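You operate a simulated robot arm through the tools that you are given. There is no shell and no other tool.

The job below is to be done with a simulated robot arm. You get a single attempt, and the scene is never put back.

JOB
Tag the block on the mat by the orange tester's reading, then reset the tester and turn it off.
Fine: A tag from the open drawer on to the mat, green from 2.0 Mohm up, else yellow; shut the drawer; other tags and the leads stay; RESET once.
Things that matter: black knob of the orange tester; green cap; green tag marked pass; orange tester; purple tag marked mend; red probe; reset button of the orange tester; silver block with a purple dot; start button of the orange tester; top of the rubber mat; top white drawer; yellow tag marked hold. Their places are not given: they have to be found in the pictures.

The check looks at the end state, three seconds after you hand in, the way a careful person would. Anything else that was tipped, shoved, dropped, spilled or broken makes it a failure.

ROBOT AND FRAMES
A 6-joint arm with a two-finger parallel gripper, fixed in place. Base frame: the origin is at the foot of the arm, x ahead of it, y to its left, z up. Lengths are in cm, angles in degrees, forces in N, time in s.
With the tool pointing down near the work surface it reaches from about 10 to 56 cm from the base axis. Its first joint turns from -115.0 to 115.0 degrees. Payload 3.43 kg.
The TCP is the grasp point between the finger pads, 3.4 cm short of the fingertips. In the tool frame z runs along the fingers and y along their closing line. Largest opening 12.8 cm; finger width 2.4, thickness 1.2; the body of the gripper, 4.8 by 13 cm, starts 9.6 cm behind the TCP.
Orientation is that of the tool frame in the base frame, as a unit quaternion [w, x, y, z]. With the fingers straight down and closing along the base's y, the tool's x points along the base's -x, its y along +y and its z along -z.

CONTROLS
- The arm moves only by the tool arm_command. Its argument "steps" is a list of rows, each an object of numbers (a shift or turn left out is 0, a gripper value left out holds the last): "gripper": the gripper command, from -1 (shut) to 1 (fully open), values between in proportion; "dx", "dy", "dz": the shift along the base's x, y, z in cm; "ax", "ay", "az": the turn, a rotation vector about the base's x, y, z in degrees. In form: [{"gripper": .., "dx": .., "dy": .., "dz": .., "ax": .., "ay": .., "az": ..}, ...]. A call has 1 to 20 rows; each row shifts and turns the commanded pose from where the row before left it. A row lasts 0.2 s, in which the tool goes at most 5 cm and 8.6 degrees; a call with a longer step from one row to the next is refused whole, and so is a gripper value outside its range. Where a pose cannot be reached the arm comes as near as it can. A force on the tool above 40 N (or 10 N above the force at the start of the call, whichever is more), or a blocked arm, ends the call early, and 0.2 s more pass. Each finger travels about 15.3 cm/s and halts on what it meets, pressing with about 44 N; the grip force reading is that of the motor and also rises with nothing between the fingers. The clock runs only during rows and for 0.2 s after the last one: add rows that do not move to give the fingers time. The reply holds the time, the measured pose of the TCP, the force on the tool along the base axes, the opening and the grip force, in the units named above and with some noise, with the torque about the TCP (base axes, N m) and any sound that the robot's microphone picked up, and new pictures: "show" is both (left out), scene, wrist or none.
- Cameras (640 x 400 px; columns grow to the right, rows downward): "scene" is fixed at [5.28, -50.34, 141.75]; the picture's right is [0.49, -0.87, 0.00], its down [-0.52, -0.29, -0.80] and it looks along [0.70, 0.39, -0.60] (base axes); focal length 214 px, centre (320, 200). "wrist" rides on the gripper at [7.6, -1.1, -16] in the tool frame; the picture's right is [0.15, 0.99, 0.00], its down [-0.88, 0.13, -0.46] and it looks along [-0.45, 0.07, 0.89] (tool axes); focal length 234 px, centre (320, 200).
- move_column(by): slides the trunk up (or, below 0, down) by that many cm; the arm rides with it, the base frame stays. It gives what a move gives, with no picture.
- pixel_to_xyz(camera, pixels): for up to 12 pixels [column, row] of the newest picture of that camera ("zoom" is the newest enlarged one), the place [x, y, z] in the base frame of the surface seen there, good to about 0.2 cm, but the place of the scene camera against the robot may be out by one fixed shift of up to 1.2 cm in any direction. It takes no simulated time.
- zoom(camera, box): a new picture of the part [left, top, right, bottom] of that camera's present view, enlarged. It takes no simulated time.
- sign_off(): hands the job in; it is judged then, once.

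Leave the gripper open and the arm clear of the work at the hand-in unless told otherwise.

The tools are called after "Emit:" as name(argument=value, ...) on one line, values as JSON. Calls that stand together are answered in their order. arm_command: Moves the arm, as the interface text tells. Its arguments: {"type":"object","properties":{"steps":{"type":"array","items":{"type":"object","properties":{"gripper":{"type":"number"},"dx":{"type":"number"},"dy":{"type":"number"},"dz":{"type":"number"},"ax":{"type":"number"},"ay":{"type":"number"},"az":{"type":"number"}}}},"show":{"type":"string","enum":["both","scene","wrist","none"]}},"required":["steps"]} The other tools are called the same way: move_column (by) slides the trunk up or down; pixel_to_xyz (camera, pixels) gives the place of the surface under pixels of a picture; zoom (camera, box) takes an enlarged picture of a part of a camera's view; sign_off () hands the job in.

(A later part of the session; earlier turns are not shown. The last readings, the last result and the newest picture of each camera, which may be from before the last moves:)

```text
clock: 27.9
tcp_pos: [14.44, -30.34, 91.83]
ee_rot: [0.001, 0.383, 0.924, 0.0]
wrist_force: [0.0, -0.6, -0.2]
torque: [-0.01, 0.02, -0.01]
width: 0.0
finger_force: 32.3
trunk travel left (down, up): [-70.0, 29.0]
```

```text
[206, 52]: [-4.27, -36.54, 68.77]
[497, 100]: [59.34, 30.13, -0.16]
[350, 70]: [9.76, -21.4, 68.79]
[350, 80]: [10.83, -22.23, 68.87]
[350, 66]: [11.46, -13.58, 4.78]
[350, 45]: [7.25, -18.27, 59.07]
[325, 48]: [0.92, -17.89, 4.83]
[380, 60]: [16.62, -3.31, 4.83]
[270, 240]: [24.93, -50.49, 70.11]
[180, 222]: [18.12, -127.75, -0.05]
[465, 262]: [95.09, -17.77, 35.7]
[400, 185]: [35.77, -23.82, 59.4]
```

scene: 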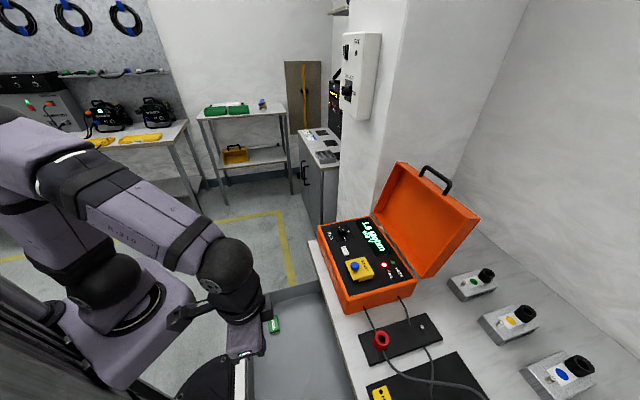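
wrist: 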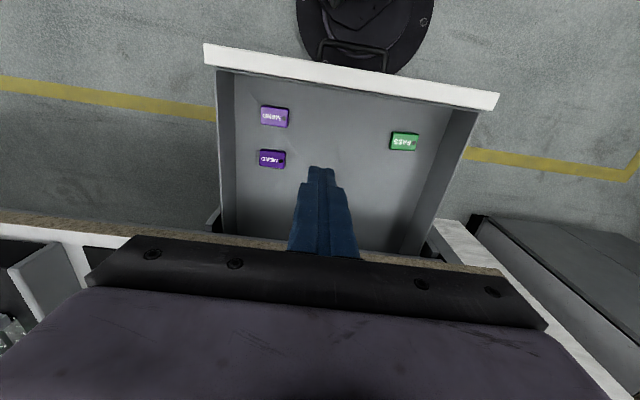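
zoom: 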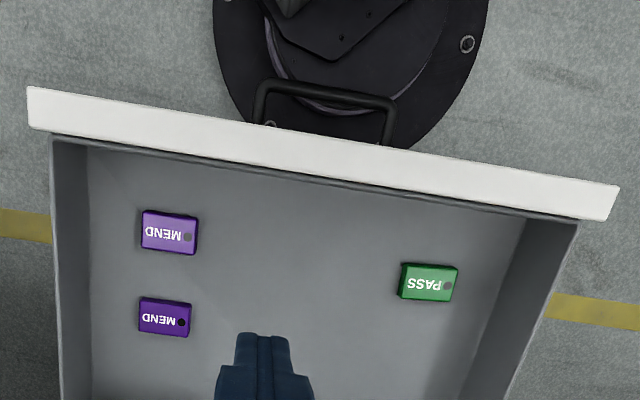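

The drawer has a bail handle at z≈59 sticking out to u≈18, and the panel's outer face is at u≈21.9. To see whether the counter overhangs the closed drawer front, I'll sample points across the brown counter-edge strip.

Emit:
pixel_to_xyz(camera="wrist", pixels=[[250, 228], [250, 233], [250, 236], [250, 240], [250, 244], [150, 215], [150, 219], [150, 224], [150, 229], [150, 234], [110, 214], [110, 230]])

Emit:
zoom(camera="wrist", box=[0, 180, 280, 280])

Emit:
zoom(camera="wrist", box=[380, 190, 560, 300])

```text
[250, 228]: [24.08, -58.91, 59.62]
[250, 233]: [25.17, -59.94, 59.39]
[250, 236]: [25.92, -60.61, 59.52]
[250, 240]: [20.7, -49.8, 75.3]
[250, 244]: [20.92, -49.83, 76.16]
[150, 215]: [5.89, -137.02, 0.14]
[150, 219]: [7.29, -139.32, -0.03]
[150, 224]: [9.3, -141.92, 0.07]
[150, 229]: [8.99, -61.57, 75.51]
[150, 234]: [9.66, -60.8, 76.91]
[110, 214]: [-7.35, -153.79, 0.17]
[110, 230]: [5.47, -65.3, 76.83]
```

```text
2.29 times, centred on (140, 230) of wrist
```

zoom: 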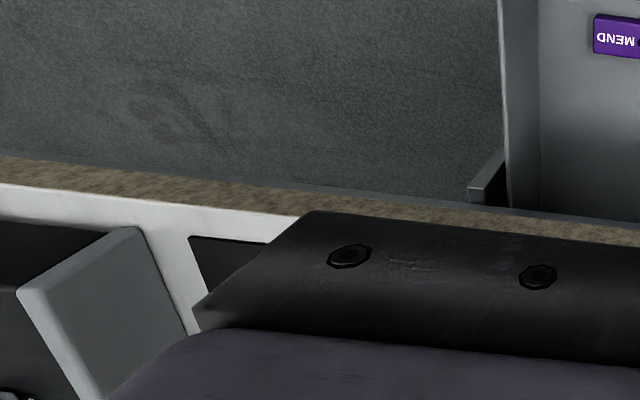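

```text
3.56 times, centred on (470, 245) of wrist
```

zoom: 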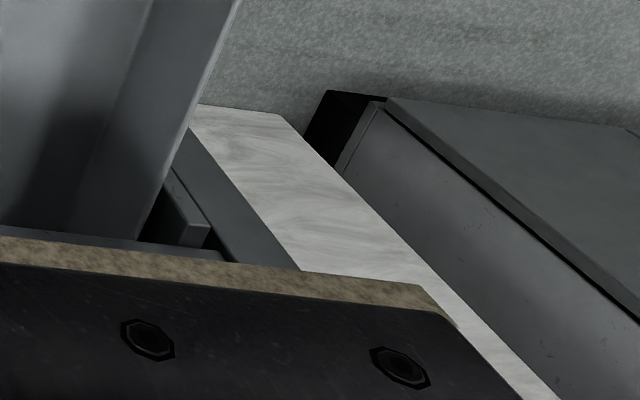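

The counter slab spans z≈75–78 with its front face at u=49.9, and the cabinet frame sits about 2–3 cm behind that. I'll push the drawer with the closed fingers vertical first, then tilt the fingertips forward for the last few cm. First I'll raise the trunk 15 cm to keep the carriage out of the way.

Emit:
move_column(by=15)

Emit:
arm_command(steps=[{"gripper": -1, "dx": -2.4, "dy": 2.1}, {"dx": -2.4, "dy": 2.1, "dz": -2}, {"dx": -2.4, "dy": 2.1, "dz": -3}, {"dx": -2.3, "dy": 2.1, "dz": -3}, {"dz": -4}, {"dz": -4}, {"dz": 0}], show="both")

```text
clock: 29.6
tcp_pos: [14.4, -30.31, 106.78]
ee_rot: [0.001, 0.383, 0.924, -0.001]
wrist_force: [0.5, 0.1, 0.5]
torque: [0.0, 0.01, 0.01]
width: 0.02
finger_force: 33.3
trunk travel left (down, up): [-85.0, 14.0]
```

```text
clock: 31.2
tcp_pos: [4.86, -23.81, 91.16]
ee_rot: [0.0, 0.382, 0.924, 0.0]
wrist_force: [0.0, 0.1, 0.6]
torque: [-0.03, -0.01, 0.0]
width: 0.0
finger_force: 33.2
out of reach, approached as far as the arm can: row 4, 5
trunk travel left (down, up): [-85.0, 14.0]
```

scene: 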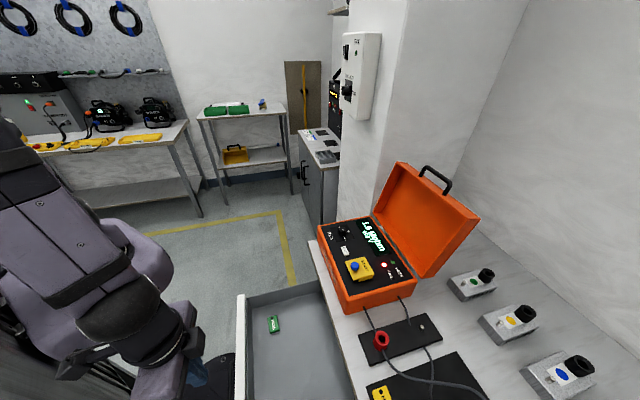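
wrist: 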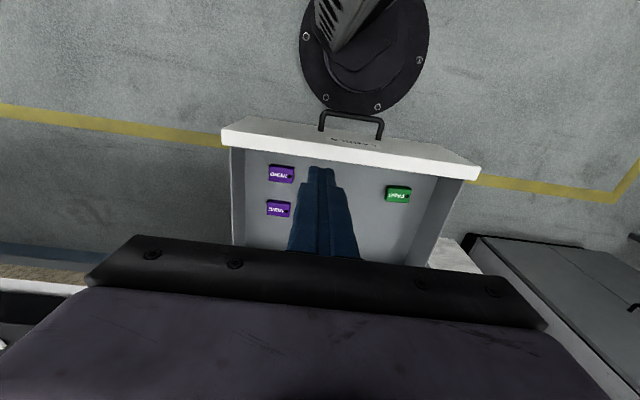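

I'm at u≈20.3, v≈-13.4, just limited by the inner reach at this height. Lower down the arm unfolds more, so I'll descend to z≈78 (tips 74.6, still above the panel top of 69) and retreat a bit more.

Emit:
arm_command(steps=[{"gripper": -1, "dz": -4}, {"dz": -4}, {"dz": -4}, {"dx": -0.6, "dy": 0.6, "dz": 0}, {"dx": -0.4, "dy": 0.6, "dz": 0}, {"dz": 0}], show="both")

```text
clock: 32.6
tcp_pos: [3.85, -22.56, 79.11]
ee_rot: [0.0, 0.383, 0.924, 0.0]
wrist_force: [0.4, 0.5, -0.8]
torque: [-0.02, 0.02, -0.01]
width: 0.0
finger_force: 33.0
trunk travel left (down, up): [-85.0, 14.0]
```

scene: 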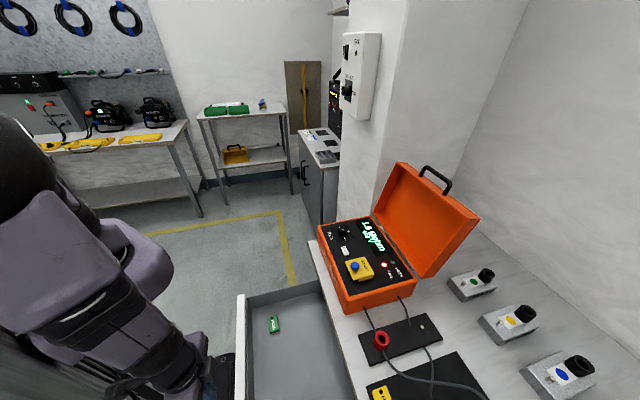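
wrist: 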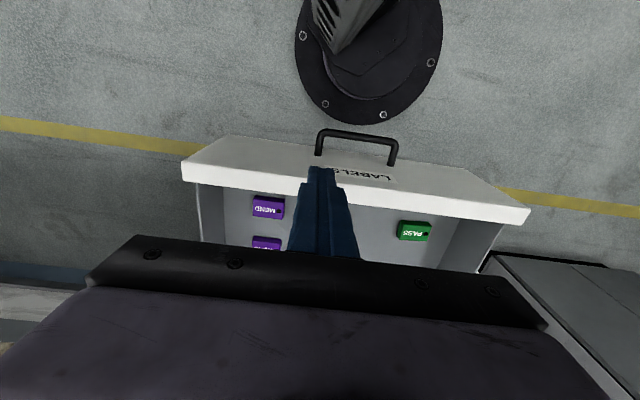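

The panel's front face ("LABELS") and handle are in view. I'll measure the panel's top front edge and the handle bar here.

Emit:
pixel_to_xyz(camera="wrist", pixels=[[260, 150], [260, 172], [260, 183], [420, 180], [420, 202], [358, 135], [320, 145], [396, 155], [290, 160], [186, 170], [525, 210], [420, 170]])

```text
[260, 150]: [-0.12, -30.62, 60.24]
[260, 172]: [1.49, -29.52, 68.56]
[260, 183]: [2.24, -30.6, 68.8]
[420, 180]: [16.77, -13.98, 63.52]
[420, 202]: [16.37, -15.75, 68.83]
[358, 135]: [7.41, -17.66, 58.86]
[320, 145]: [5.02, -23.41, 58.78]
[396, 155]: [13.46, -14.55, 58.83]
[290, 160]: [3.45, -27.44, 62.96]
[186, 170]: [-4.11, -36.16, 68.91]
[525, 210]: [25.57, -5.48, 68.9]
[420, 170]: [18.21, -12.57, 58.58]
```

The panel's outer face is at u≈21.65 and its top at 68.85. The handle bar is at z≈58.9, well below my tips. I'll descend to TCP z≈69.2 (tips 65.8) just outside the panel.

Emit:
arm_command(steps=[{"gripper": -1, "dz": -3}, {"dz": -3}, {"dz": -2.5}, {"dz": -1.4}, {"dz": 0}], show="wrist")

```text
clock: 33.8
tcp_pos: [3.9, -22.58, 69.21]
ee_rot: [0.0, 0.383, 0.924, 0.0]
wrist_force: [-0.4, -0.3, 0.3]
torque: [0.02, 0.0, 0.0]
width: 0.01
finger_force: 33.1
trunk travel left (down, up): [-85.0, 14.0]
```

wrist: 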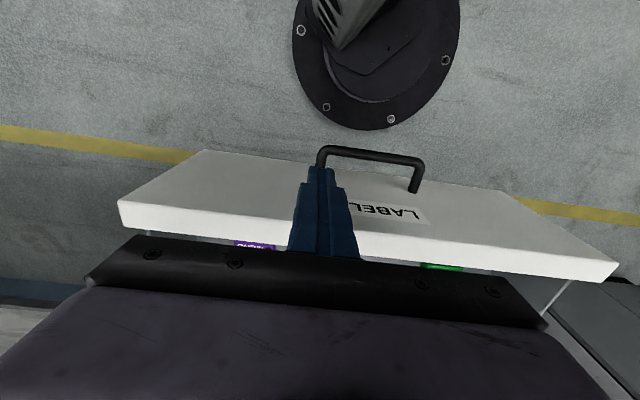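

In position. I'll push the drawer in slowly along (0.707,-0.707), with a gentle approach first.

Emit:
arm_command(steps=[{"gripper": -1, "dx": 0.5, "dy": -0.5}, {"dx": 0.4, "dy": -0.4}, {"dx": 0.3, "dy": -0.3}, {"dx": 0.3, "dy": -0.3}, {"dx": 0.4, "dy": -0.4}, {"dx": 0.5, "dy": -0.5}, {"dx": 0.6, "dy": -0.6}, {"dx": 0.7, "dy": -0.7}, {"dx": 0.8, "dy": -0.8}, {"dx": 0.8, "dy": -0.8}, {"dx": 0.8, "dy": -0.8}, {"dx": 0.8, "dy": -0.8}, {"dx": 0.6, "dy": -0.6}, {"dx": 0.4, "dy": -0.4}, {"dx": 0.2, "dy": -0.2}], show="both")

```text
clock: 37.0
tcp_pos: [11.99, -30.66, 69.38]
ee_rot: [-0.001, 0.382, 0.924, 0.0]
wrist_force: [-1.2, 3.0, -0.7]
torque: [0.05, 0.02, 0.0]
width: 0.0
finger_force: 33.6
trunk travel left (down, up): [-85.0, 14.0]
```

scene: 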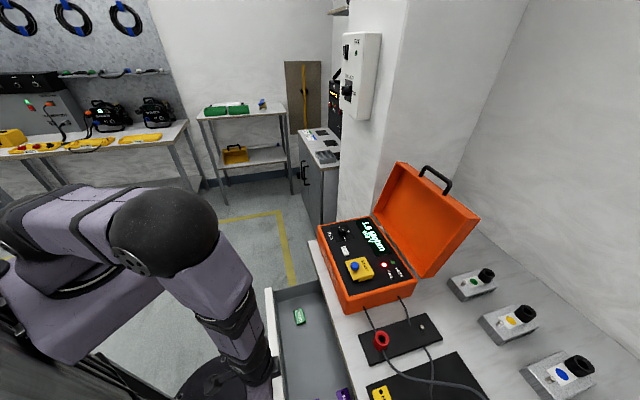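
wrist: 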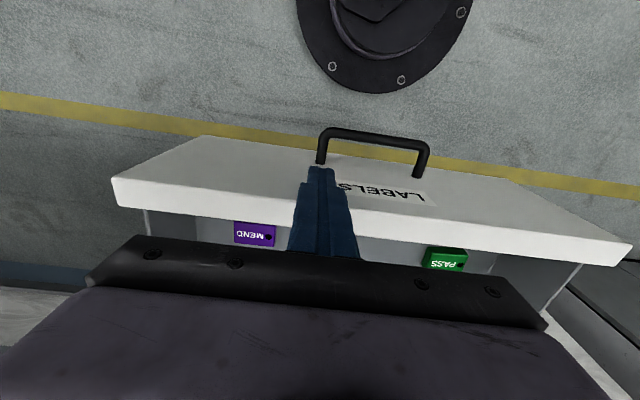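

The drawer slides easily (about 3 N) and the tags are staying put. I'll continue pushing about 14 cm more at the same gentle pace.

Emit:
arm_command(steps=[{"gripper": -1, "dx": 0.3, "dy": -0.3}, {"dx": 0.5, "dy": -0.5}, {"dx": 0.6, "dy": -0.6}, {"dx": 0.7, "dy": -0.7}, {"dx": 0.8, "dy": -0.8}, {"dx": 0.8, "dy": -0.8}, {"dx": 0.8, "dy": -0.8}, {"dx": 0.8, "dy": -0.8}, {"dx": 0.8, "dy": -0.8}, {"dx": 0.8, "dy": -0.8}, {"dx": 0.8, "dy": -0.8}, {"dx": 0.8, "dy": -0.8}, {"dx": 0.6, "dy": -0.6}, {"dx": 0.4, "dy": -0.4}, {"dx": 0.2, "dy": -0.2}], show="both")

```text
clock: 40.2
tcp_pos: [21.68, -40.25, 69.31]
ee_rot: [0.0, 0.383, 0.924, 0.0]
wrist_force: [-1.8, 1.2, -0.5]
torque: [0.02, 0.0, 0.01]
width: 0.02
finger_force: 32.8
trunk travel left (down, up): [-85.0, 14.0]
```

scene: 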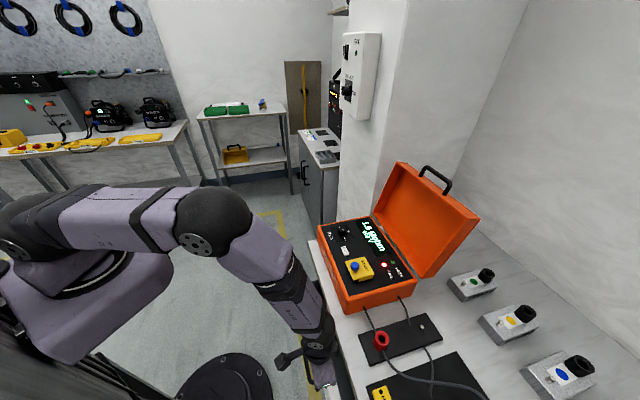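
wrist: 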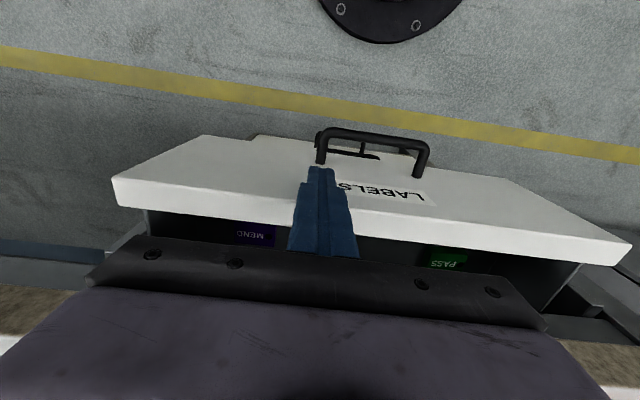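

The panel is now at u≈45. A lower, closed drawer's front is visible just behind it around (260,140). Its face tells me where the closed position is, so I'll measure it.

Emit:
pixel_to_xyz(camera="wrist", pixels=[[260, 137], [290, 139], [330, 152], [370, 156], [250, 150], [300, 150], [60, 275], [60, 258], [250, 190], [450, 150], [200, 140], [160, 220]])

Emit:
zoom(camera="wrist", box=[100, 110, 460, 290])

Emit:
zoom(camera="scene", box=[260, 300, 400, 400])

```text
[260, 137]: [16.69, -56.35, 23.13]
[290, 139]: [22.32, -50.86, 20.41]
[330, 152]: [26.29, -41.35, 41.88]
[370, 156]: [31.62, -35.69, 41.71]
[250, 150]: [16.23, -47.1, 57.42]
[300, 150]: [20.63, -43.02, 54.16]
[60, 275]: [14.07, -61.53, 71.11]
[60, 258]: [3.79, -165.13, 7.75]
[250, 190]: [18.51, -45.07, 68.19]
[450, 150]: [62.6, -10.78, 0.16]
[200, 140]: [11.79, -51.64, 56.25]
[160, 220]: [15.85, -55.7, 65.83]
```

```text
1.78 times, centred on (280, 200) of wrist
```

zoom: 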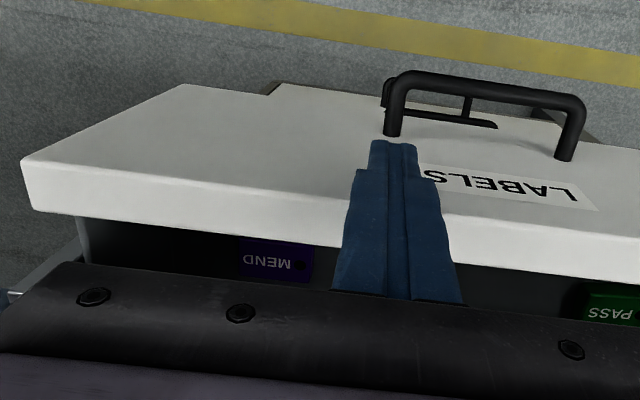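

```text
4.00 times, centred on (330, 350) of scene
```

zoom: 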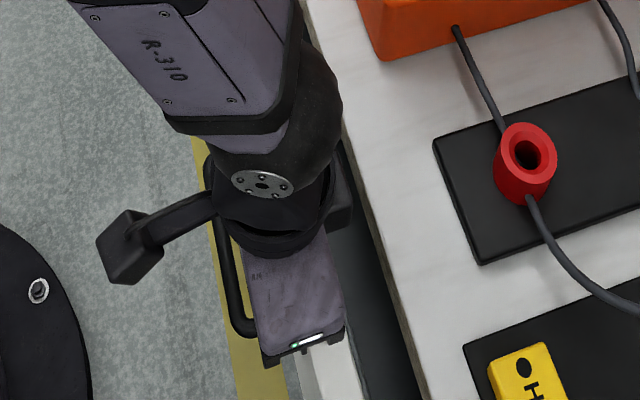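

The lower cabinet fronts are at u≈51.65, so the top drawer needs about 6.6 cm more, ending 1.75 cm under the counter lip. I'll back off 2 cm, tilt the fingertips 24° toward the drawer (rotation about −v), and then finish the push.

Emit:
arm_command(steps=[{"gripper": -1, "dx": -0.7, "dy": 0.7}, {"dx": -0.7, "dy": 0.7}, {"ax": -5.66, "ay": -5.66}, {"ax": -5.66, "ay": -5.66}, {"ax": -5.66, "ay": -5.66}, {"dz": -0.8}, {"dz": 0}], show="both")

```text
clock: 41.8
tcp_pos: [19.42, -38.75, 68.43]
ee_rot: [0.049, 0.383, 0.922, -0.035]
wrist_force: [-0.4, 1.3, -0.4]
torque: [0.01, 0.0, -0.04]
width: 0.0
finger_force: 33.4
out of reach, approached as far as the arm can: row 3, 4, 5
trunk travel left (down, up): [-85.0, 14.0]
```

scene: 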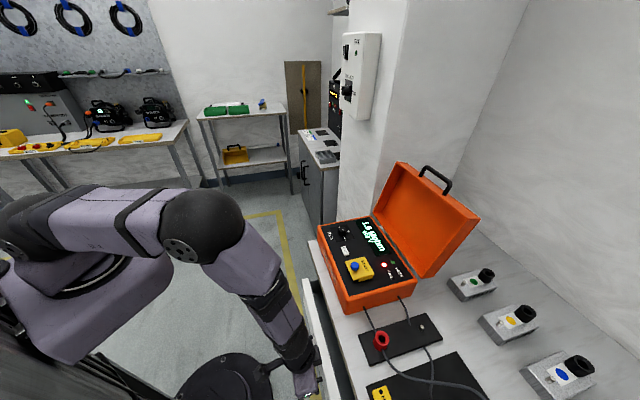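
wrist: 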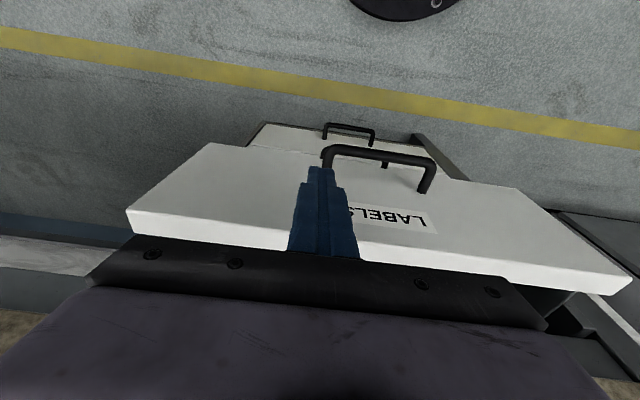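

The tilt stopped at about 7°, apparently a wrist limit with the forearm this steep. Lowering the trunk flattens the forearm and should allow more tilt. I'll raise the hand 20 cm, lower the column 20 cm, and then try the tilt again.

Emit:
arm_command(steps=[{"gripper": -1, "dx": -0.5, "dy": 0.5}, {"dz": 4}, {"dz": 4}, {"dz": 4}, {"dz": 4}, {"dz": 4}, {"dz": 0}], show="none")

Emit:
move_column(by=-20)

Emit:
arm_command(steps=[{"gripper": -1, "ax": -5.66, "ay": -5.66}, {"ax": -5.66, "ay": -5.66}, {"dz": 0}], show="both")

```text
clock: 43.4
tcp_pos: [18.98, -38.37, 88.25]
ee_rot: [0.049, 0.383, 0.922, -0.033]
wrist_force: [-0.6, -0.1, 0.0]
torque: [0.03, -0.02, -0.03]
width: 0.0
finger_force: 33.4
trunk travel left (down, up): [-85.0, 14.0]
```

```text
clock: 45.6
tcp_pos: [18.94, -38.31, 68.44]
ee_rot: [0.049, 0.383, 0.922, -0.034]
wrist_force: [-0.4, 0.1, 0.5]
torque: [0.05, -0.02, 0.01]
width: 0.01
finger_force: 33.0
trunk travel left (down, up): [-65.0, 34.0]
```

```text
clock: 46.4
tcp_pos: [19.48, -37.93, 68.31]
ee_rot: [0.142, 0.379, 0.912, -0.061]
wrist_force: [-0.1, 0.3, -0.6]
torque: [-0.01, 0.01, 0.0]
width: 0.01
finger_force: 33.1
out of reach, approached as far as the arm can: row 2
trunk travel left (down, up): [-65.0, 34.0]
```

scene: 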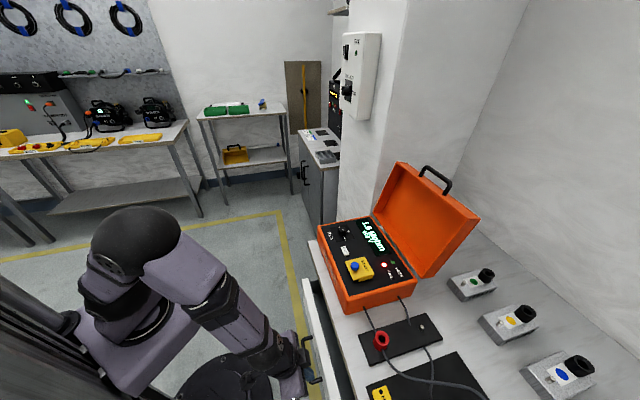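
wrist: 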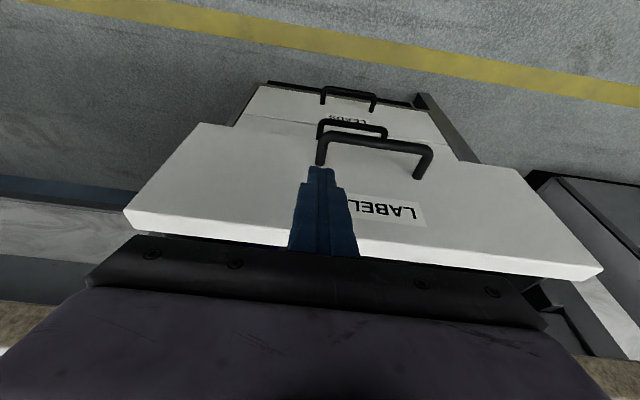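

Now the tilt is 17.8° straight along the push direction, which clears the counter lip by about 1 cm at the end. I'll push again, gently.

Emit:
arm_command(steps=[{"gripper": -1, "dx": 0.5, "dy": -0.5}, {"dx": 0.5, "dy": -0.5}, {"dx": 0.3, "dy": -0.3}, {"dx": 0.3, "dy": -0.3}, {"dx": 0.4, "dy": -0.4}, {"dx": 0.5, "dy": -0.5}, {"dx": 0.5, "dy": -0.5}, {"dx": 0.5, "dy": -0.5}, {"dx": 0.5, "dy": -0.5}, {"dx": 0.4, "dy": -0.4}, {"dx": 0.3, "dy": -0.3}, {"dx": 0.2, "dy": -0.2}, {"dz": 0}], show="both")

```text
clock: 49.2
tcp_pos: [24.25, -42.91, 68.33]
ee_rot: [0.142, 0.378, 0.913, -0.059]
wrist_force: [-1.7, 2.9, 0.7]
torque: [0.07, 0.02, 0.0]
width: 0.0
finger_force: 33.0
trunk travel left (down, up): [-65.0, 34.0]
```

scene: 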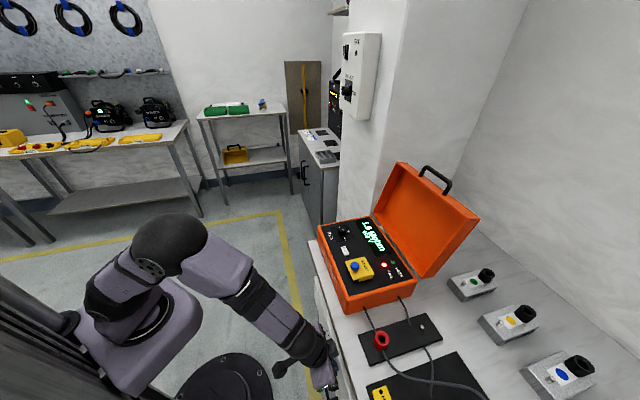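
wrist: 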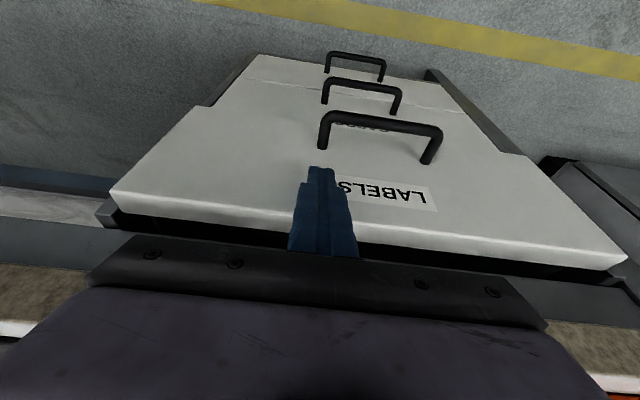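

About 2 cm remain, so I'll continue in smaller steps.

Emit:
arm_command(steps=[{"gripper": -1, "dx": 0.25, "dy": -0.25}, {"dx": 0.25, "dy": -0.25}, {"dx": 0.25, "dy": -0.25}, {"dx": 0.2, "dy": -0.2}, {"dx": 0.2, "dy": -0.2}, {"dz": 0}], show="wrist")

```text
clock: 50.6
tcp_pos: [25.52, -44.03, 68.37]
ee_rot: [0.144, 0.378, 0.913, -0.06]
wrist_force: [-0.6, 0.3, 0.7]
torque: [0.01, 0.01, 0.0]
width: 0.01
finger_force: 33.2
trunk travel left (down, up): [-65.0, 34.0]
```

wrist: 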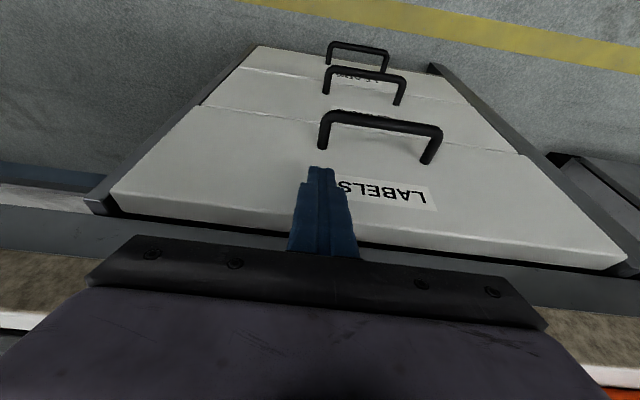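

Almost flush with the lower drawers. A few tiny steps more until it meets the stop.

Emit:
arm_command(steps=[{"gripper": -1, "dx": 0.12, "dy": -0.12}, {"dx": 0.12, "dy": -0.12}, {"dz": 0}], show="wrist")

Emit:
zoom(camera="wrist", box=[80, 40, 300, 240])

```text
clock: 51.4
tcp_pos: [25.8, -44.23, 68.24]
ee_rot: [0.143, 0.378, 0.913, -0.06]
wrist_force: [-1.4, 1.6, 1.0]
torque: [0.01, 0.03, -0.02]
width: 0.0
finger_force: 32.9
trunk travel left (down, up): [-65.0, 34.0]
```

wrist: 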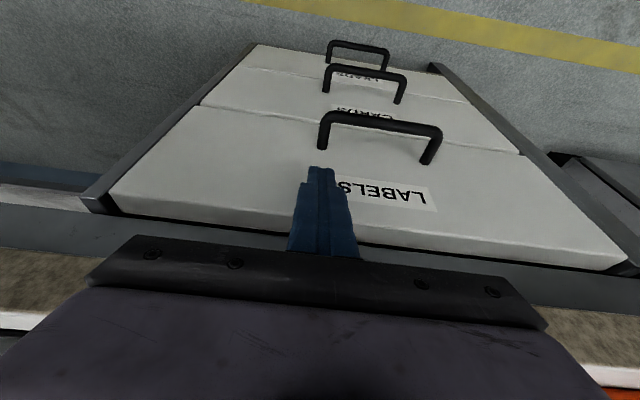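

```text
2.00 times, centred on (190, 140) of wrist
```

zoom: 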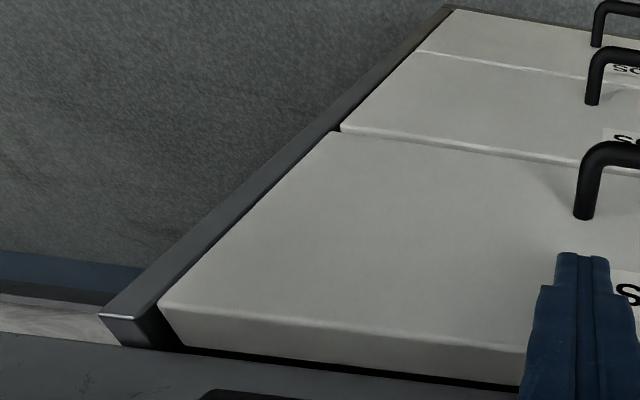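

Still slightly proud by the look of the corner step at zoom (335,131). I'll compare the face positions of the drawers.

Emit:
pixel_to_xyz(camera="zoom", pixels=[[400, 200], [300, 250], [450, 180], [420, 100], [500, 130], [480, 40], [560, 60], [540, 110], [360, 160], [130, 315], [250, 190], [320, 105]])

```text
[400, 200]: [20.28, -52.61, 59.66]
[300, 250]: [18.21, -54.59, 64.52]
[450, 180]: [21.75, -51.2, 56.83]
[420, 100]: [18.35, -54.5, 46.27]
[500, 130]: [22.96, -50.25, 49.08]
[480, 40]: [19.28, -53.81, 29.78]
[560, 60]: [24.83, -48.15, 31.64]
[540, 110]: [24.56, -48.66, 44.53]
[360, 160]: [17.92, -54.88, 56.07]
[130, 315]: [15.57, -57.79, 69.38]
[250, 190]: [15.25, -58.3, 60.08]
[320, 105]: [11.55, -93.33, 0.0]
```

The top panel face is at u≈51.52 against about 51.68 for the closed ones, so roughly 1–2 mm remain. I'll nudge until the force rises.

Emit:
arm_command(steps=[{"gripper": -1, "dx": 0.1, "dy": -0.1}, {"dx": 0.1, "dy": -0.1}, {"dz": 0}], show="none")

```text
clock: 52.2
tcp_pos: [25.76, -44.4, 68.17]
ee_rot: [0.142, 0.378, 0.913, -0.058]
wrist_force: [-7.5, 6.4, 2.7]
torque: [0.2, 0.11, -0.02]
width: 0.03
finger_force: 32.5
trunk travel left (down, up): [-65.0, 34.0]
```

The force jumped to about 10 N opposing the push, so it's at the stop. One more small nudge will confirm, then I'll back off.

Emit:
arm_command(steps=[{"gripper": -1, "dx": 0.1, "dy": -0.1}, {"dz": 0}], show="none")

Emit:
arm_command(steps=[{"gripper": -1, "dx": -0.5, "dy": 0.5}, {"dx": -1, "dy": 1}, {"dx": -2, "dy": 2}, {"dx": -2, "dy": 2}, {"dx": -2, "dy": 2}, {"dz": 2}, {"dz": 4}, {"dz": 0}], show="both")

```text
clock: 52.8
tcp_pos: [25.86, -44.33, 68.32]
ee_rot: [0.143, 0.379, 0.912, -0.059]
wrist_force: [-17.0, 12.2, 2.3]
torque: [0.18, 0.56, -0.08]
width: 0.0
finger_force: 33.0
trunk travel left (down, up): [-65.0, 34.0]
```

```text
clock: 54.6
tcp_pos: [18.79, -37.11, 74.31]
ee_rot: [0.142, 0.378, 0.913, -0.059]
wrist_force: [0.4, 0.5, 0.3]
torque: [-0.02, -0.03, 0.02]
width: 0.01
finger_force: 32.7
trunk travel left (down, up): [-65.0, 34.0]
```

scene: 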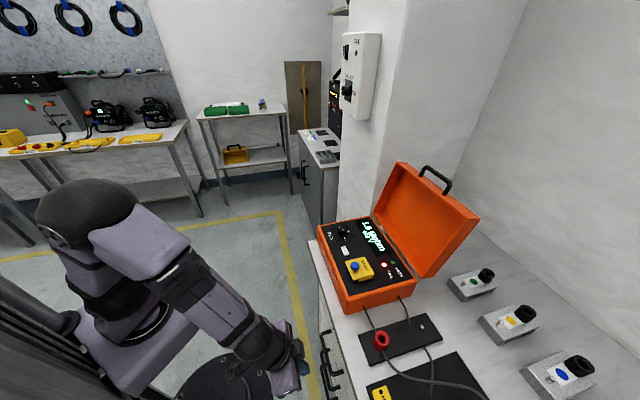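
wrist: 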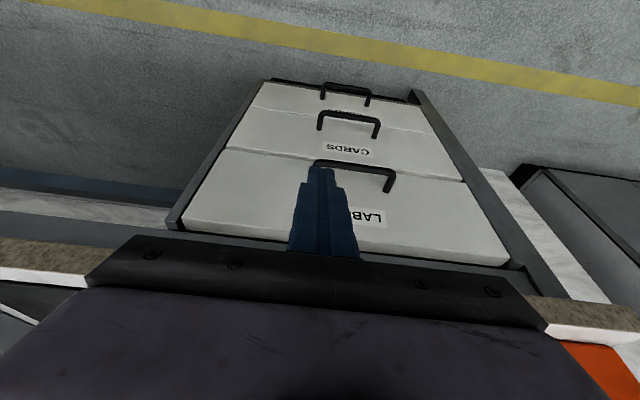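

The drawer is fully shut: it hit the stop and is level with the other drawers. Next is the tester. I'll raise the hand, untilt the tool, and raise the trunk 14 cm for the best reach at panel height.

Emit:
arm_command(steps=[{"gripper": -1, "dz": 4}, {"dz": 4}, {"dz": 4}, {"dz": 4, "ax": 4.2, "ay": 4.2}, {"dz": 4, "ax": 4.2, "ay": 4.2}, {"ax": 4.2, "ay": 4.2}, {"dz": 0}], show="none")

Emit:
move_column(by=14)

```text
clock: 56.2
tcp_pos: [18.5, -37.09, 94.36]
ee_rot: [-0.001, 0.383, 0.924, 0.0]
wrist_force: [-1.6, 0.3, -0.5]
torque: [0.02, -0.03, -0.02]
width: 0.0
finger_force: 32.9
trunk travel left (down, up): [-65.0, 34.0]
```

```text
clock: 57.9
tcp_pos: [18.44, -37.06, 108.24]
ee_rot: [0.0, 0.383, 0.924, 0.0]
wrist_force: [-0.5, 0.2, 0.4]
torque: [0.04, 0.02, 0.02]
width: 0.0
finger_force: 32.7
trunk travel left (down, up): [-79.0, 20.0]
```

Now I'll move over to the tester's front side, around (44,-31.5), at z≈105 for a close look at the panel.

Emit:
arm_command(steps=[{"gripper": -1, "dx": 4.3, "dy": 0.9}, {"dx": 4.3, "dy": 0.9}, {"dx": 4.3, "dy": 0.9}, {"dx": 4.3, "dy": 0.9}, {"dx": 4.3, "dy": 0.9}, {"dx": 4.1, "dy": 1.0, "dz": -2}, {"dz": 0}], show="both")

```text
clock: 59.5
tcp_pos: [44.01, -31.53, 106.64]
ee_rot: [0.0, 0.383, 0.924, 0.0]
wrist_force: [-1.2, 0.0, -0.2]
torque: [-0.01, 0.01, -0.01]
width: 0.02
finger_force: 33.2
trunk travel left (down, up): [-79.0, 20.0]
```

scene: 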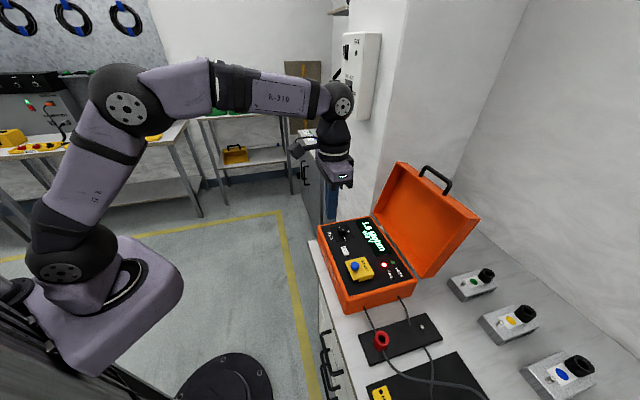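
wrist: 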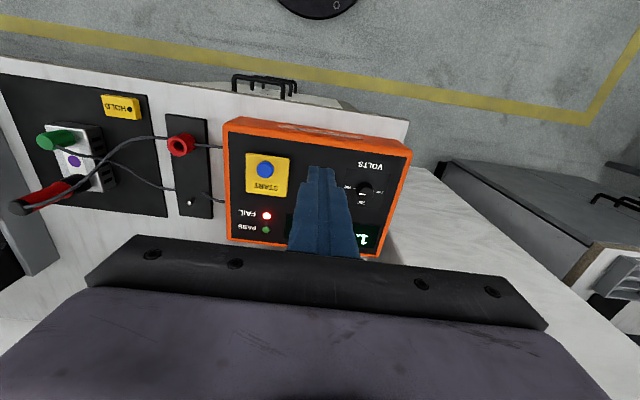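

The fingers hide the RESET button. I'll open them here (tips at z≈103, clear of everything) to see the panel between them.

Emit:
arm_command(steps=[{"gripper": 1}, {"gripper": 1}, {"gripper": 1}], show="wrist")

Emit:
zoom(camera="wrist", box=[220, 110, 420, 260])

Emit:
zoom(camera="wrist", box=[300, 140, 420, 240])

```text
clock: 60.2
tcp_pos: [43.99, -31.53, 106.39]
ee_rot: [0.0, 0.382, 0.924, 0.0]
wrist_force: [0.3, -0.2, -0.6]
torque: [0.0, 0.0, -0.01]
width: 12.79
finger_force: 0.0
trunk travel left (down, up): [-79.0, 20.0]
```

wrist: 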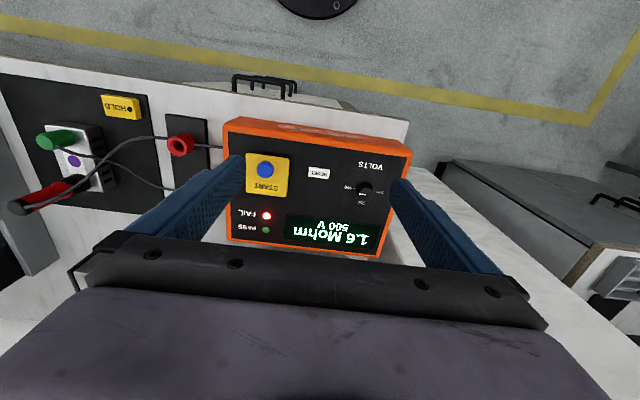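

```text
2.67 times, centred on (320, 185) of wrist
```

zoom: 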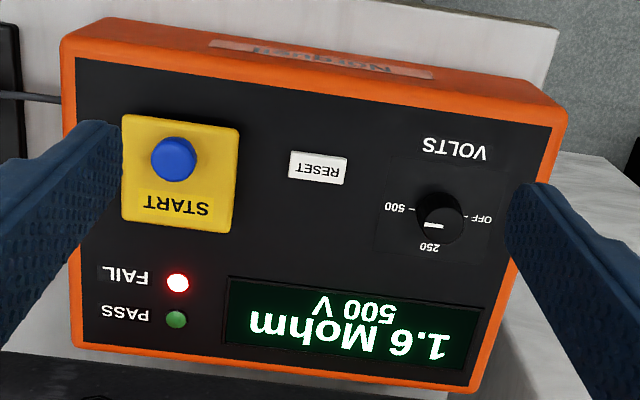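

```text
4.00 times, centred on (360, 190) of wrist
```

zoom: 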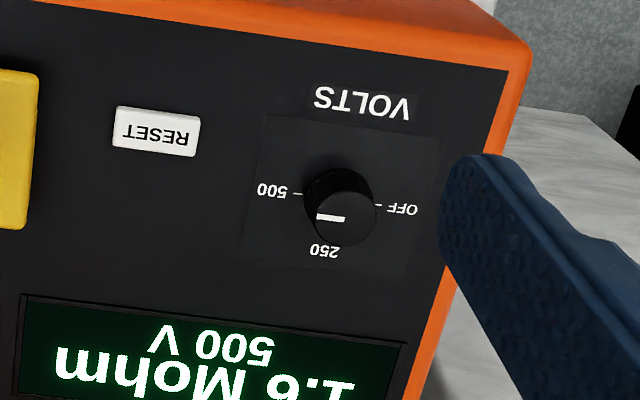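

Clear view. The knob pointer is at 500, with 250 at the bottom and OFF on the opposite side, so it needs a 180° turn counter‑clockwise seen from above, via 250. RESET is the white button. I'll get precise coordinates from this zoom.

Emit:
pixel_to_xyz(camera="zoom", pixels=[[157, 132], [116, 112], [198, 120], [114, 148], [196, 154], [345, 222], [345, 240], [318, 215], [372, 222], [345, 205], [100, 150], [215, 170]])

Emit:
pixel_to_xyz(camera="zoom", pixels=[[297, 192], [380, 205], [333, 240], [270, 250], [440, 140], [265, 120], [430, 275], [30, 150], [20, 80], [18, 225], [345, 215], [330, 217]])

```text
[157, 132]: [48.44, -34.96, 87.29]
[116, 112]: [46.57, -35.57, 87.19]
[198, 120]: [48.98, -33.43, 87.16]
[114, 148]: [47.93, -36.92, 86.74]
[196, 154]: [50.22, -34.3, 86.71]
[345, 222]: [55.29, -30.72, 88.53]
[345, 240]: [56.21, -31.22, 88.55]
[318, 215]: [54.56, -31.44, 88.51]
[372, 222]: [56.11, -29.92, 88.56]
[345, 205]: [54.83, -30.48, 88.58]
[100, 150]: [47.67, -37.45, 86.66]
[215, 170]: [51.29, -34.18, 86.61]
```

```text
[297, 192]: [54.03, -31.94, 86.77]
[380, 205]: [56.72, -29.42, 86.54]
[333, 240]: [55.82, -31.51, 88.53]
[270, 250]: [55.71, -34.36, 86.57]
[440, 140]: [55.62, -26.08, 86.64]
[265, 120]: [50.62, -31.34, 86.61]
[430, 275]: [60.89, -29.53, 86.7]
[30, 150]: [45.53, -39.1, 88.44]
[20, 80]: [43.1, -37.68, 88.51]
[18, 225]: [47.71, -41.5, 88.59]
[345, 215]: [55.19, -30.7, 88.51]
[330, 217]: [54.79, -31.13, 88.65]
```

RESET's centre is about (48.43,-35.05) with its top at z=87.25, 0.6 cm above the panel. The knob centre is about (55.37,-30.69) with its top at 88.55. I'll close the fingers and hover over RESET at tip height about 90.

Emit:
arm_command(steps=[{"gripper": -1}, {"gripper": -1}, {"dx": 2.2, "dy": -1.75}, {"dx": 2.24, "dy": -1.77, "dz": -3}, {"dz": -4}, {"dz": -4}, {"dz": -1.5}, {"dz": 0}], show="both")

```text
clock: 62.0
tcp_pos: [48.51, -35.11, 93.8]
ee_rot: [0.0, 0.383, 0.924, 0.001]
wrist_force: [0.9, 0.4, 0.3]
torque: [0.03, 0.0, 0.02]
width: 0.0
finger_force: 32.6
trunk travel left (down, up): [-79.0, 20.0]
```

scene: 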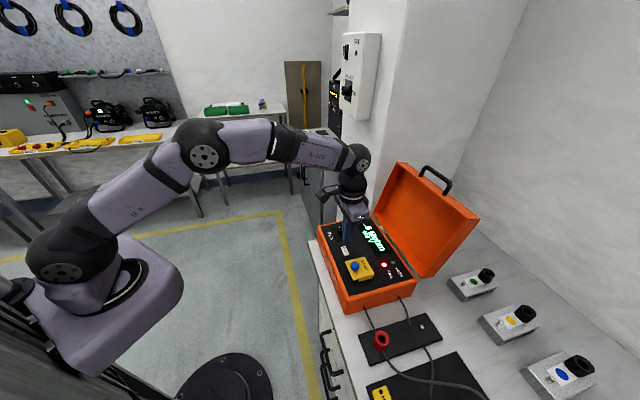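
wrist: 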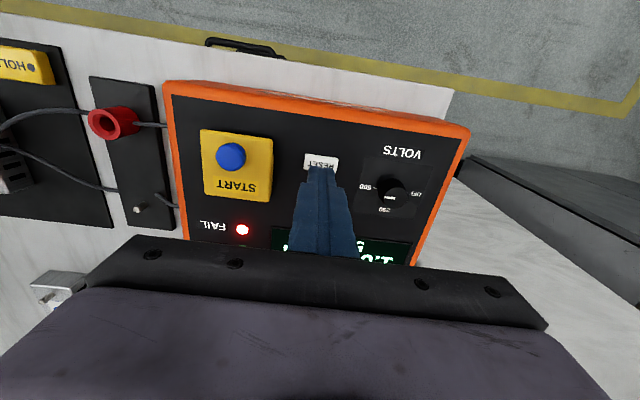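

The fingertips are lined up over RESET. I'll descend to just above contact.

Emit:
arm_command(steps=[{"gripper": -1, "dx": -0.05, "dy": 0.05, "dz": -1.5}, {"dz": -1.1}, {"dz": 0}], show="wrist")

Emit:
zoom(camera="wrist", box=[260, 120, 380, 220])

```text
clock: 62.9
tcp_pos: [48.41, -35.04, 91.34]
ee_rot: [-0.001, 0.382, 0.924, 0.0]
wrist_force: [-0.1, 0.8, -0.2]
torque: [-0.01, 0.0, 0.05]
width: 0.01
finger_force: 32.7
trunk travel left (down, up): [-79.0, 20.0]
```

wrist: 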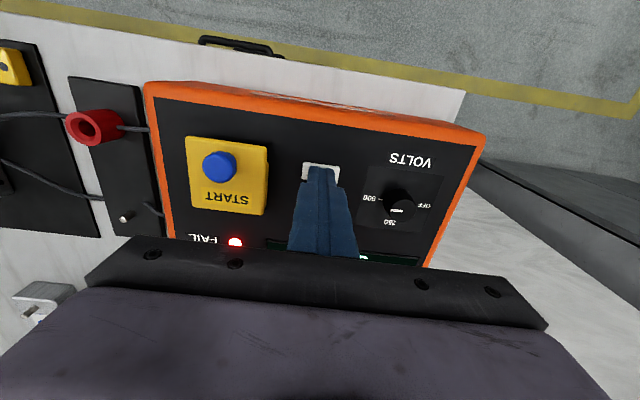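

```text
4.00 times, centred on (320, 170) of wrist
```

zoom: 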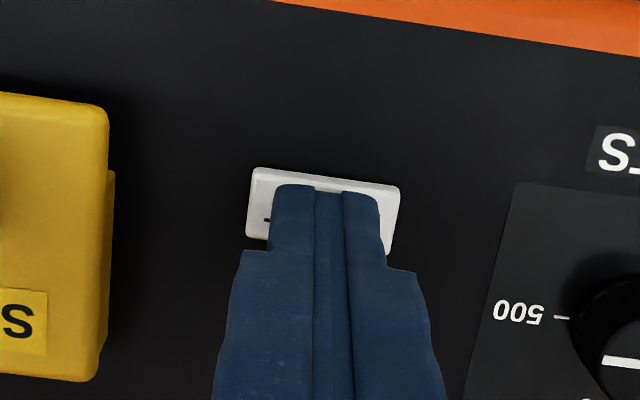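

The tips are centred over the button, 0.7 cm above it. I'll press down in one slow motion and watch force and sound.

Emit:
arm_command(steps=[{"gripper": -1, "dz": -0.3}, {"dz": -0.3}, {"dz": -0.15}, {"dz": -0.1}, {"dz": 0}], show="both")

```text
clock: 64.0
tcp_pos: [48.55, -34.99, 90.45]
ee_rot: [0.0, 0.383, 0.924, 0.0]
wrist_force: [-0.1, 0.6, 1.4]
torque: [0.0, -0.02, -0.01]
width: 0.0
finger_force: 32.6
trunk travel left (down, up): [-79.0, 20.0]
heard: click
```

scene: 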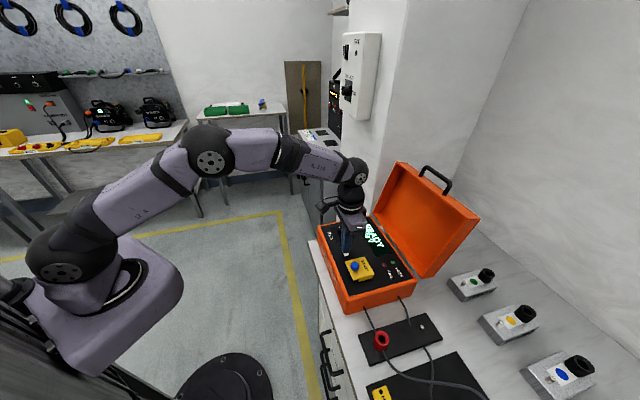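
wrist: 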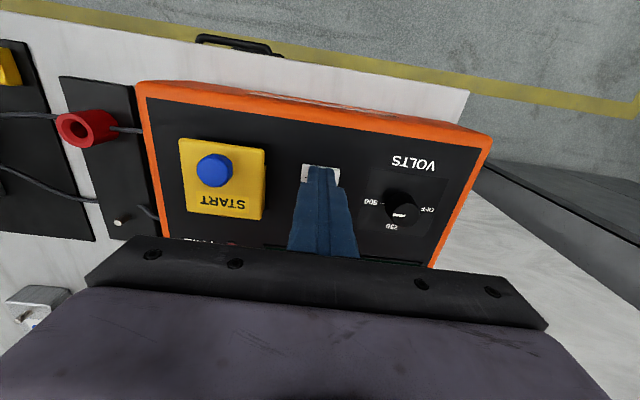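

Click heard once, FAIL lamp off, and the display shows READY, so the reset is done. I'll lift straight off the button and measure the pillar and wall box near the knob side before going there.

Emit:
arm_command(steps=[{"gripper": -1, "dz": 1}, {"dz": 2}, {"dz": 3}, {"dz": 3.5}, {"dz": 0}], show="both")

Emit:
pixel_to_xyz(camera="scene", pixels=[[360, 110], [345, 90], [380, 60], [400, 120], [360, 40], [395, 150], [340, 110], [378, 150]])

Emit:
zoom(camera="scene", box=[310, 200, 430, 320])

```text
clock: 65.2
tcp_pos: [48.4, -34.99, 99.99]
ee_rot: [-0.001, 0.383, 0.924, 0.0]
wrist_force: [0.8, 0.4, 0.1]
torque: [0.0, -0.01, 0.01]
width: 0.0
finger_force: 33.3
trunk travel left (down, up): [-79.0, 20.0]
```

scene: 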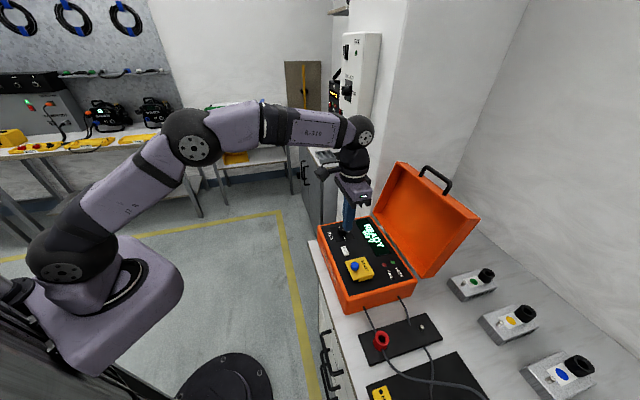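
wrist: 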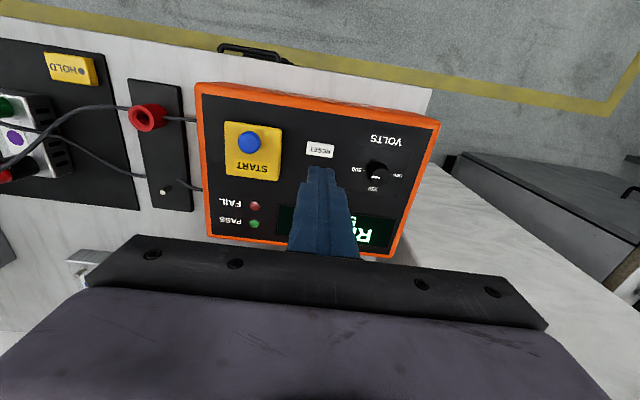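

```text
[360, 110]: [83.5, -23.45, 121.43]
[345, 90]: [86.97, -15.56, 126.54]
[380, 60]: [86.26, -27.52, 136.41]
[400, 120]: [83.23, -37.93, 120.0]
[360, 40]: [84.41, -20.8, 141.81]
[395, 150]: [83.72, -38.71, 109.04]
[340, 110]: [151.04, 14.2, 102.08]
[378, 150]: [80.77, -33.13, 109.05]
```

```text
3.33 times, centred on (370, 260) of scene
```

zoom: 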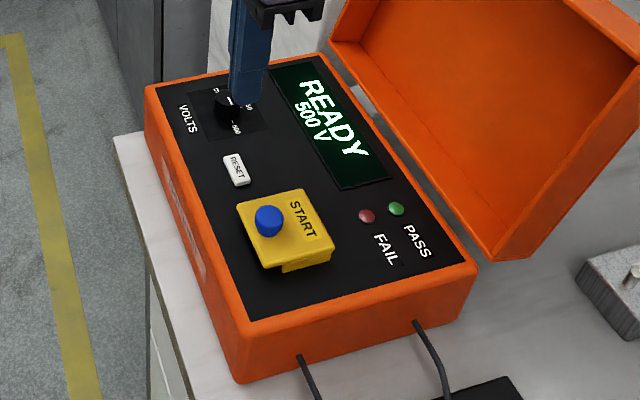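

The display reads READY with both lamps off. Next is the knob at (55.37,-30.69), which is 63.3 cm out, so I need a small outward tilt. I'll set the fingers to about 4.4 cm, turn the tool −30°, and tilt 9° with the tip leading along (0.26,-0.97), all up here, and then check the reach.

Emit:
arm_command(steps=[{"gripper": -0.31, "az": -7.5}, {"az": -7.5}, {"az": -7.5}, {"az": -7.5}, {"ax": -4.35, "ay": -1.17}, {"ax": -4.35, "ay": -1.17}, {"dx": 2.3, "dy": 1.4}, {"dx": 2.3, "dy": 1.4}, {"dx": 2.3, "dy": 1.5}, {"dz": -1}, {"dz": 0}], show="both")

```text
clock: 67.7
tcp_pos: [55.43, -30.65, 98.77]
ee_rot: [0.062, 0.607, 0.791, -0.048]
wrist_force: [0.5, -0.1, 0.1]
torque: [-0.05, 0.02, 0.0]
width: 4.43
finger_force: 0.0
trunk travel left (down, up): [-79.0, 20.0]
```

scene: 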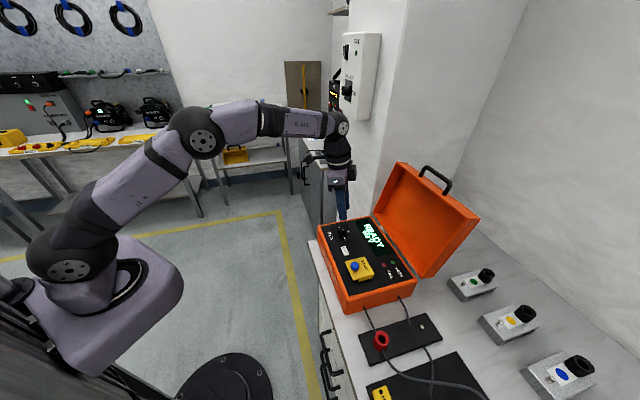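
wrist: 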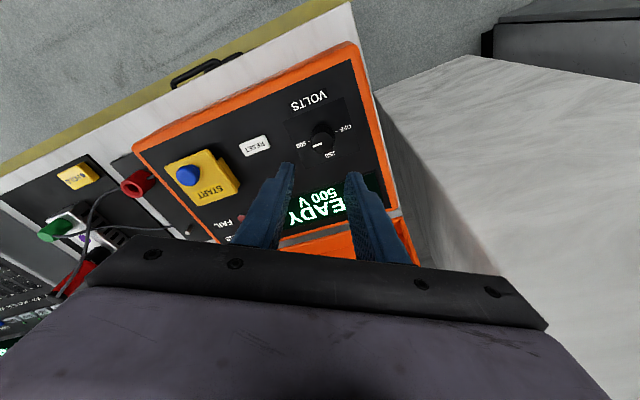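

It reached that with no limit warning. I'll re-measure the knob from this closer view.

Emit:
zoom(camera="wrist", box=[270, 90, 380, 190])

```text
4.00 times, centred on (325, 140) of wrist
```

zoom: 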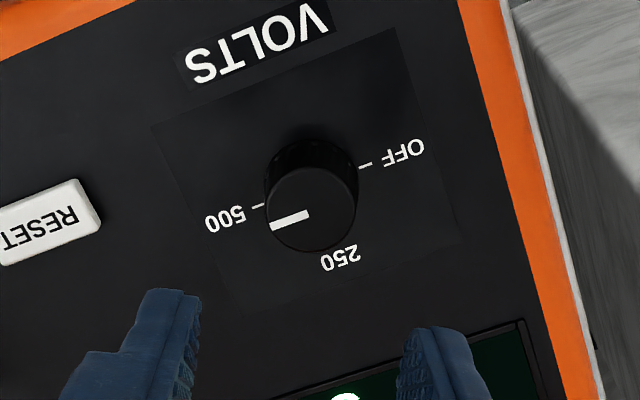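

Emit:
pixel_to_xyz(camera="zoom", pixels=[[312, 212], [272, 215], [352, 205], [310, 172], [315, 247], [262, 207], [364, 166], [410, 200], [230, 280], [500, 180], [480, 60], [310, 130]])

```text
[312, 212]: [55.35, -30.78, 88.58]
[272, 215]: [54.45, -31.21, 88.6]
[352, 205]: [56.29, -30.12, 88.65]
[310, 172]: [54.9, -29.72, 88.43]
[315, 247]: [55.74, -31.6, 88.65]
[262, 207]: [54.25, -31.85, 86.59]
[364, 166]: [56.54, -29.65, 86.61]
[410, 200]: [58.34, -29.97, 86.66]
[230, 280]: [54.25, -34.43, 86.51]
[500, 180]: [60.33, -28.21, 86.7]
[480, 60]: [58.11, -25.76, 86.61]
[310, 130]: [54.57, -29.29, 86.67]
```

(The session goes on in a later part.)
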